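You operate a simulated robot arm through the tools that you are given. There is no shell and no other tool. Be economical: measure what you need, move in short steps, check, and stop when the job is done.

Carry out the task below with a simulated robot arm. There is one attempt and no reset: what you move stays moved.

TASK
Slide the parcel along the rolling table by the bags until it stands next to the red tag.

It is judged by the outcome, as a careful person would: the job done as asked, and still so three seconds after it is handed in. It fails if anything else is knocked over, pushed out of place, dropped, spilled or broken.

THE ROBOT
A 6-joint arm with a two-finger parallel gripper, fixed in place. Base frame: the origin is at the foot of the arm, x ahead of it, y to its left, z up; the work surface is at about z = 0.85. Lengths are in m, angles in degrees, forces in N, time in s.
With the tool pointing down near the work surface it reaches from about 0.24 to 0.64 m from the base axis. Its first joint turns from -66.0 to 66.0 degrees. Payload 2.7 kg.
Tool frame: the origin (TCP) lies between the finger pads and is the grasp point; the fingertips stand 0.023 m ahead of it; z points along the fingers, y is the line along which they close. The gripper opens to 0.094 m. The fingers are 0.038 m wide and 0.01 m thick; the gripper's body (0.054 by 0.096 m) begins 0.039 m behind the TCP.
Orientation is told as [roll, pitch, yaw] about the base's x, y, z axes, in that order, counted from this pose: with the fingers straight down and closing along the base's y, the tool's x points along the base's -x, its y along +y and its z along -z.

THE INTERFACE
- The arm moves only by the tool send_rows. Its argument "targets" is a list of rows, each an object of numbers (a shift or turn left out is 0, a gripper value left out holds the last): "ax", "ay", "az": the turn, a rotation vector about the tool's x, y, z in units of 6 degrees (1.0 is 6 degrees); "x", "y", "z": the shift along the tool's x, y, z in units of 25 mm (1.0 is 25 mm); "gripper": the opening, from 0 (shut) to 1 (fully open). In form: [{"ax": .., "ay": .., "az": .., "x": .., "y": .., "z": .., "gripper": ..}, ...]. A call has 1 to 12 rows; each row shifts and turns the commanded pose from where the row before left it, along the tool's axes as they then stand. A call with a number of a shift or a turn outside -1 to 1 is refused whole. A row lasts 0.2 s, in which the tool goes at most 0.05 m and 8.6 degrees; a call with a longer step from one row to the next is refused whole, and so is a gripper value outside its range. A pose out of reach is approached as far as the arm can. The call stops where the force on the tool passes 40 N (or 10 N more than at its start, if that is more) or the arm is blocked; 0.2 s more then pass. The fingers move at their own pace (about 0.045 m/s each) and stop on an object; they squeeze with about 36 N. The grip force told is the motor's: it shows also when the fingers shut on nothing. Time passes only in rows, and 0.2 s behind the last, so rows that do not move let the fingers close. It gives the time, the measured TCP pose, the force on the tool (base axes), the opening and the grip force at its end, in the units of the frame above (readings bear some noise).
- Cameras (640 x 400 px; columns grow to the right, rows downward): "scene" is fixed at [0.0713, -0.423, 1.4225]; the picture's right is [0.84, -0.55, 0.00], its down [-0.22, -0.34, -0.91] and it looks along [0.50, 0.76, -0.41] (base axes); focal length 325 px, centre (320, 200). "wrist" rides on the gripper at [-0.039, 0, -0.044] in the tool frame; the picture's right is [0.00, -1.00, 0.00], its down [0.97, 0.00, -0.24] and it looks along [0.24, 0.00, 0.97] (tool axes); focal length 218 px, centre (320, 200).
- camera(camera): a new picture of that camera. No time passes.
- probe_pixels(camera, pixels): for up to 12 pixels [column, row] of the newest picture of that camera ("zoom" is the newest enlarged one), the place [x, y, z] in the base frame of the surface seen there, good to about 0.003 m. No time passes.
- zoom(camera, box): a new picture of the part [left, top, right, bottom] of that camera's present view, enlarged. No time passes.
- close_job(): hands the job in; it is judged then, once.

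Work in short steps. Measure before you move; look again where a grasp or a placing could have gone wrong, and mend it. You have 60 turns and 30 pictures in all, the two below and enlarged ones among them. Open the gripper and draw the arm clear of the work before you hand the job in, unless the task says otherwise; then end with one line.

The tools are called after "Emit:" by a JSON object that holds its "fn" and its "kwargs". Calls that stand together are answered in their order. send_rows: Moves the arm, as the interface text tells. Its arguments: {"type":"object","properties":{"targets":{"type":"array","items":{"type":"object","properties":{"ax":{"type":"number"},"ay":{"type":"number"},"az":{"type":"number"},"x":{"type":"number"},"y":{"type":"number"},"z":{"type":"number"},"gripper":{"type":"number"}}}}},"required":["targets"]} The other tools are called the same way: camera (camera) takes a picture; probe_pixels (camera, pixels) gives the place of the surface under pixels of a picture; zoom (camera, box) takes an enlarged picture of a part of a camera's view; close_job () hands the job in.

At the start:

```text
t: 0.0
position: [0.3381, 0.3374, 1.1025]
orientation: [0.1, -0.1, -0.1]
force: [0.4, -0.5, 0.2]
gripper_width: 0.0942
grip_force: 0.0
```

scene: 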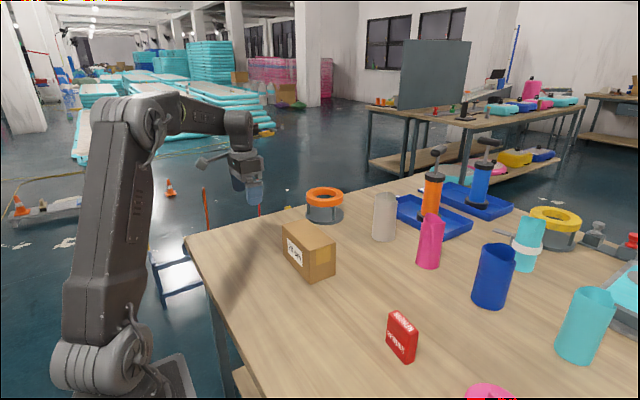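
wrist: 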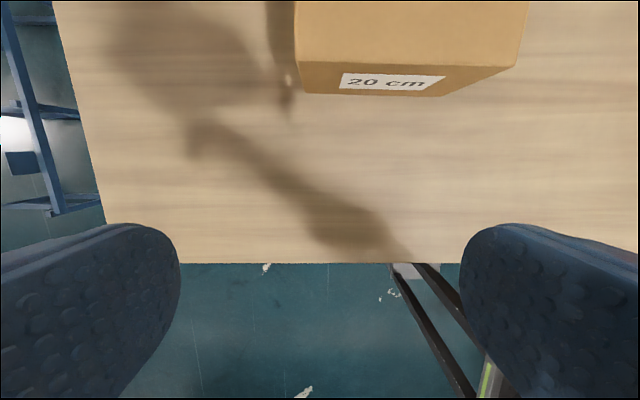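

The parcel is at about (308,250) and the red tag at (401,338). I'll zoom in on both and look for more details on the label.

Emit:
{"fn": "zoom", "kwargs": {"camera": "scene", "box": [260, 180, 460, 380]}}

Emit:
{"fn": "probe_pixels", "kwargs": {"camera": "scene", "pixels": [[282, 224], [310, 240], [336, 235], [309, 219], [313, 280], [286, 258], [335, 270], [388, 314], [415, 330], [400, 312], [405, 361], [386, 344]]}}

```text
2.00 times, centred on (360, 280) of scene
```

zoom: 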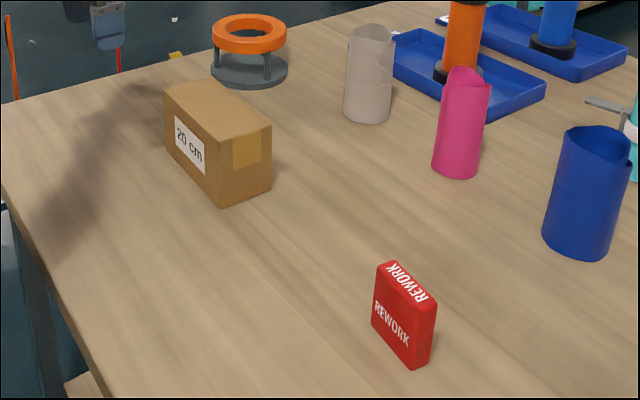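

```text
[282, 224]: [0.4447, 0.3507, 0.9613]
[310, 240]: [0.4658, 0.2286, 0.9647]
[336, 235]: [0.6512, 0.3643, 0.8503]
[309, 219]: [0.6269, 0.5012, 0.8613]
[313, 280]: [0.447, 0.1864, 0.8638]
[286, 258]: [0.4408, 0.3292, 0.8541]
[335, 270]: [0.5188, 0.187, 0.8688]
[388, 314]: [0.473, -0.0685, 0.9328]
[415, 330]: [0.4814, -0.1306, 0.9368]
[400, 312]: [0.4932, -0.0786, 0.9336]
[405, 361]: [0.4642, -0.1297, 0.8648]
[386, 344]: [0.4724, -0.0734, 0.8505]
```

Now I probe the faces precisely in the zoomed view.

Emit:
{"fn": "probe_pixels", "kwargs": {"camera": "zoom", "pixels": [[168, 94], [197, 82], [267, 124], [218, 143], [216, 152], [221, 203], [226, 203], [268, 187], [167, 100], [169, 148], [340, 230], [230, 230]]}}

Emit:
{"fn": "probe_pixels", "kwargs": {"camera": "zoom", "pixels": [[379, 264], [396, 262], [435, 305], [413, 308], [410, 362], [429, 355], [374, 325], [434, 170], [550, 235], [350, 115], [375, 290], [250, 270]]}}

```text
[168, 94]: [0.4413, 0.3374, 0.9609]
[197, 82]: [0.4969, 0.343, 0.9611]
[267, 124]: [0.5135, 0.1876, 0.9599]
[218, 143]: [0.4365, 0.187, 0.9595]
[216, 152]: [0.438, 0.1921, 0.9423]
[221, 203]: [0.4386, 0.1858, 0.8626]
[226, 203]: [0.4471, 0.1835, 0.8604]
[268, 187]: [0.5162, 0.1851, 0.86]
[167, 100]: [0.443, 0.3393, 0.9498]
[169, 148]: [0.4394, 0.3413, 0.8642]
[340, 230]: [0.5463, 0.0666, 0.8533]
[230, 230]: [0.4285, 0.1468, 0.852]
```

```text
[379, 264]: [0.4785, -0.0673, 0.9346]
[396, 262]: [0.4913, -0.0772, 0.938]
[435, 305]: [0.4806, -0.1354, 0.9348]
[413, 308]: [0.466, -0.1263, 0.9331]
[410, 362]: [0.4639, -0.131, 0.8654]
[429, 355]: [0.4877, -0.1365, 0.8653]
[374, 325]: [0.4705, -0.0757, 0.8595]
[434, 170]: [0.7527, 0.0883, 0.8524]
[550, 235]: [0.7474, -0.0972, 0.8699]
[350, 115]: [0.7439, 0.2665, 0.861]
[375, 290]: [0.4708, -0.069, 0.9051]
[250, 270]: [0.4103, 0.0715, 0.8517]
```

The parcel spans x 0.438–0.517, y 0.183–0.345, with its top at z 0.961. The tag spans x 0.465–0.490, with its near face at y≈-0.067, so it is straight along -y. I'll turn the gripper 90° to grip across x and hover over the parcel.

Emit:
{"fn": "send_rows", "kwargs": {"targets": [{"az": 1, "gripper": 1}, {"az": 1}, {"az": 1}, {"az": 1}, {"az": 1}, {"az": 1}, {"az": 1}, {"az": 1}, {"az": 1}, {"az": 1}, {"az": 1}, {"az": 1}]}}

Emit:
{"fn": "send_rows", "kwargs": {"targets": [{"az": 1}, {"az": 1}, {"az": 1}, {"x": -0.6, "y": 0.9}, {"x": -0.6, "y": 0.9}, {"x": -0.6, "y": 0.9}, {"x": -0.6, "y": 0.9}, {"x": -0.6, "y": 0.9}, {"y": 0.9}, {"y": 0.2}, {}]}}

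Emit:
{"fn": "camera", "kwargs": {"camera": "wrist"}}

Emit:
{"fn": "camera", "kwargs": {"camera": "scene"}}

```text
t: 2.6
position: [0.3384, 0.3351, 1.1031]
orientation: [0.1, 0.1, -72.2]
force: [-1.4, -0.1, -0.5]
gripper_width: 0.0943
grip_force: 0.1
```

```text
t: 5.0
position: [0.4755, 0.2615, 1.1023]
orientation: [0.0, 0.2, -90.0]
force: [0.5, -0.3, -1.8]
gripper_width: 0.0941
grip_force: 0.0
```

```text
26 pictures are left
```

wrist: 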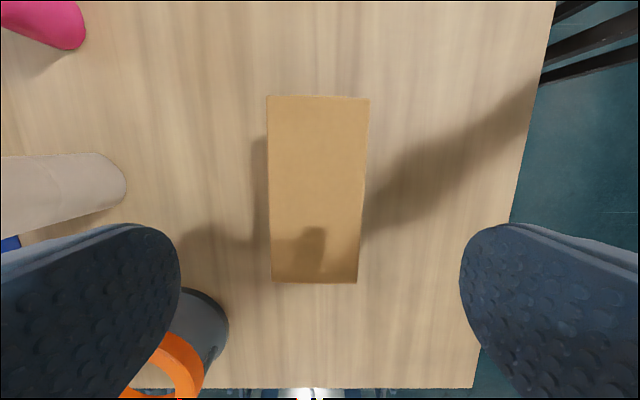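

```text
25 pictures are left
```

scene: 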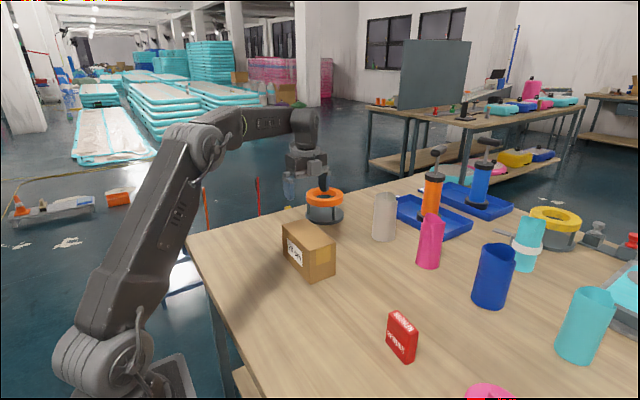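

The gripper hovers over the parcel. I'll probe the box edges in the wrist view to get its exact centre and yaw.

Emit:
{"fn": "probe_pixels", "kwargs": {"camera": "wrist", "pixels": [[269, 100], [366, 101], [274, 279], [355, 279], [271, 190], [361, 190], [318, 98], [315, 280]]}}

```text
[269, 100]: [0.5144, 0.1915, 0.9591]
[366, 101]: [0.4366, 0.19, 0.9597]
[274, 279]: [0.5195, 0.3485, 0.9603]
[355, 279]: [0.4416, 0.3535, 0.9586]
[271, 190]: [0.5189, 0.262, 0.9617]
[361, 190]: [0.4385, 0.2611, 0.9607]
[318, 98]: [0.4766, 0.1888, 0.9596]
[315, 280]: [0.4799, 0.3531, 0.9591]
```

The box is 0.081 wide, centred at (0.478, 0.270) and yawed about -1.8°. I'll align with it and descend to just above the top.

Emit:
{"fn": "send_rows", "kwargs": {"targets": [{"x": 0.3, "y": 0.12, "az": 0.3}, {"z": 1}, {"z": 1}, {"z": 1}, {"z": 1}, {"z": 0.4}, {}]}}

Emit:
{"fn": "camera", "kwargs": {"camera": "wrist"}}

```text
t: 6.6
position: [0.482, 0.2695, 0.992]
orientation: [-0.1, 0.1, -91.9]
force: [-1.1, -0.8, 0.1]
gripper_width: 0.0941
grip_force: 0.1
```

```text
24 pictures are left
```

wrist: 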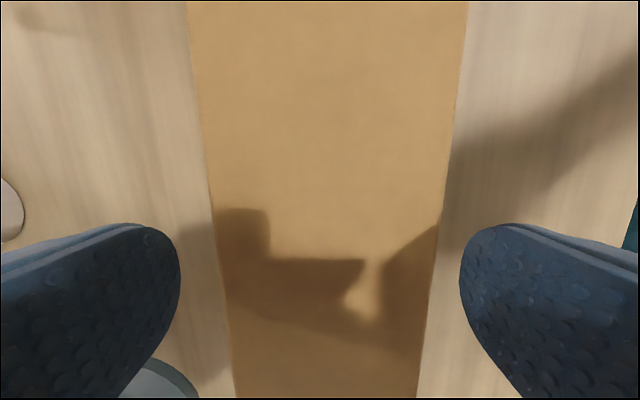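

The box sits about 8 px (3 mm) right of the finger centre. I'll shift to correct that, then descend slowly around it.

Emit:
{"fn": "send_rows", "kwargs": {"targets": [{"y": -0.12}, {"z": 0.5}, {"z": 0.5}, {"z": 0.5}, {"z": 0.5}, {"z": 0.2}, {}]}}

```text
t: 8.2
position: [0.4781, 0.2689, 0.937]
orientation: [0.1, 0.0, -91.8]
force: [-0.9, -0.9, 0.6]
gripper_width: 0.0941
grip_force: 0.1
```

The descent met no contact, so I'll close the gripper on the parcel.

Emit:
{"fn": "send_rows", "kwargs": {"targets": [{"gripper": 0}, {}, {}, {}, {}]}}

```text
t: 9.4
position: [0.4784, 0.2685, 0.9376]
orientation: [0.2, 0.1, -91.8]
force: [3.4, -1.2, 0.2]
gripper_width: 0.0849
grip_force: 36.0
```

The grip is firm at 0.085 m. I'll slide along -y in gentle steps, starting with a short one to check the force.

Emit:
{"fn": "send_rows", "kwargs": {"targets": [{"x": -0.3, "y": 0.01}, {"x": -0.4, "y": 0.012}, {"x": -0.4, "y": 0.012}, {"x": -0.4, "y": 0.012}, {}]}}

Emit:
{"fn": "camera", "kwargs": {"camera": "scene"}}

```text
t: 10.6
position: [0.4776, 0.2338, 0.9379]
orientation: [0.0, 0.0, -91.9]
force: [-0.9, 0.1, -0.2]
gripper_width: 0.0846
grip_force: 36.0
```

```text
23 pictures are left
```

scene: 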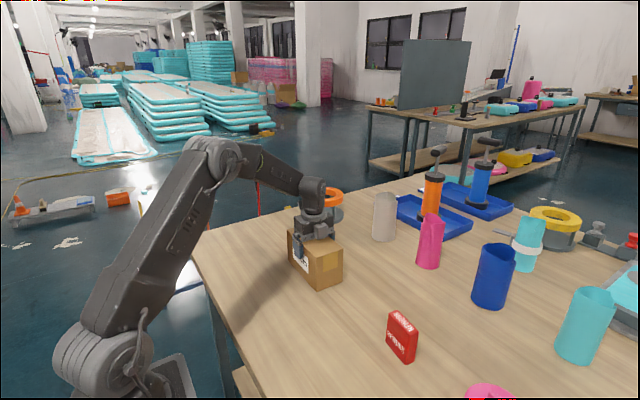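

The parcel slides smoothly with the gripper. I'll continue for 0.165 m and then measure the gap.

Emit:
{"fn": "send_rows", "kwargs": {"targets": [{"x": -0.4, "y": 0.01}, {"x": -0.6, "y": 0.018}, {"x": -0.6, "y": 0.018}, {"x": -0.6, "y": 0.018}, {"x": -0.6, "y": 0.018}, {"x": -0.6, "y": 0.018}, {"x": -0.6, "y": 0.018}, {"x": -0.6, "y": 0.018}, {"x": -0.6, "y": 0.018}, {"x": -0.6, "y": 0.018}, {"x": -0.6, "y": 0.018}, {"x": -0.2}]}}

Emit:
{"fn": "zoom", "kwargs": {"camera": "scene", "box": [280, 200, 460, 380]}}

```text
t: 13.2
position: [0.4759, 0.0659, 0.936]
orientation: [0.1, 0.2, -91.9]
force: [1.4, 5.7, 7.9]
gripper_width: 0.0849
grip_force: 36.2
```

```text
2.22 times, centred on (370, 290) of scene
```

zoom: 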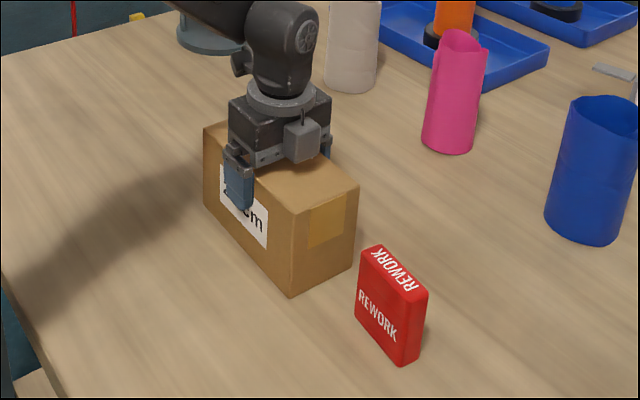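

Emit:
{"fn": "probe_pixels", "kwargs": {"camera": "zoom", "pixels": [[292, 220], [310, 270], [340, 260], [291, 285], [320, 225], [375, 250], [362, 270], [358, 310], [405, 305], [388, 252]]}}

```text
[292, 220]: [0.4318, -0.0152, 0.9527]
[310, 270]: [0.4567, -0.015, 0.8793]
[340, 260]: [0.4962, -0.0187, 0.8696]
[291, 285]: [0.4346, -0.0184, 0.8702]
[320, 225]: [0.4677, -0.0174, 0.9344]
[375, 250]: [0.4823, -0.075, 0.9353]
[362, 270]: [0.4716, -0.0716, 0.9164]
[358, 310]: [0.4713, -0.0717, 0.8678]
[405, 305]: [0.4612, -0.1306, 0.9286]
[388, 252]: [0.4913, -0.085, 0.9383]
```

The parcel's face is at y≈-0.017 and the tag's edge at about -0.067, a gap of about 5 cm. I'll slide 0.03 m more, then release.

Emit:
{"fn": "send_rows", "kwargs": {"targets": [{"x": -0.4, "y": 0.012}, {"x": -0.4, "y": 0.012}, {"x": -0.4, "y": 0.012}, {}, {}]}}

Emit:
{"fn": "zoom", "kwargs": {"camera": "scene", "box": [280, 200, 460, 380]}}

Emit:
{"fn": "probe_pixels", "kwargs": {"camera": "zoom", "pixels": [[315, 260], [310, 295], [340, 265], [375, 250], [362, 270], [358, 310]]}}

```text
t: 14.4
position: [0.4757, 0.036, 0.9366]
orientation: [0.1, 0.1, -92.0]
force: [1.9, 2.1, 0.8]
gripper_width: 0.0851
grip_force: 36.5
```

```text
2.22 times, centred on (370, 290) of scene
```

zoom: 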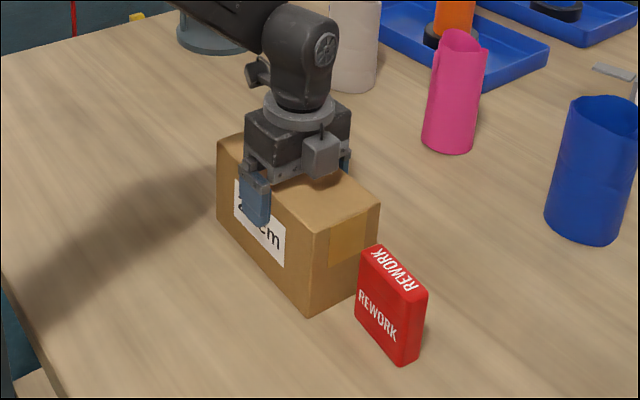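

```text
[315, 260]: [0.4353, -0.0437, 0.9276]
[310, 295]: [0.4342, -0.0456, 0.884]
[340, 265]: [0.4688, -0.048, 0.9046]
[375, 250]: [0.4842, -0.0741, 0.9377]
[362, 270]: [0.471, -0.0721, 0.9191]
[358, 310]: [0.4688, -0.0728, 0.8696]
```

The gap is now about 2 cm and the tag hasn't moved. I'll open the gripper and rise straight up.

Emit:
{"fn": "send_rows", "kwargs": {"targets": [{"gripper": 1}, {}, {}, {}]}}

Emit:
{"fn": "send_rows", "kwargs": {"targets": [{"z": -0.4}, {"z": -0.5}, {"z": -0.6}, {"z": -1}, {"z": -1}, {"z": -1}, {"z": -1}, {"z": -1}, {"x": 1}, {"x": 1}, {"x": 1}, {"x": 1}]}}

Emit:
{"fn": "camera", "kwargs": {"camera": "scene"}}

```text
t: 15.4
position: [0.4754, 0.0373, 0.9363]
orientation: [0.1, 0.2, -91.9]
force: [0.1, -0.4, 0.1]
gripper_width: 0.0939
grip_force: 0.1
```

```text
t: 18.0
position: [0.4776, 0.1343, 1.0988]
orientation: [0.0, 0.2, -92.0]
force: [1.2, -0.2, 0.0]
gripper_width: 0.094
grip_force: 0.0
```

```text
20 pictures are left
```

scene: 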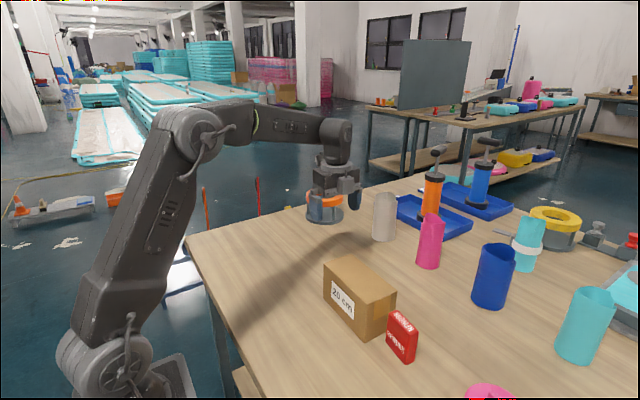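

The parcel stands by the tag, nothing else has moved, and the arm is clear, so I'm handing in.

Emit:
{"fn": "close_job", "kwargs": {}}

```text
The job is handed in.
```

I slid the parcel along the table to the red tag; it stands about 2 cm from it, the gripper is open, and the arm is clear.
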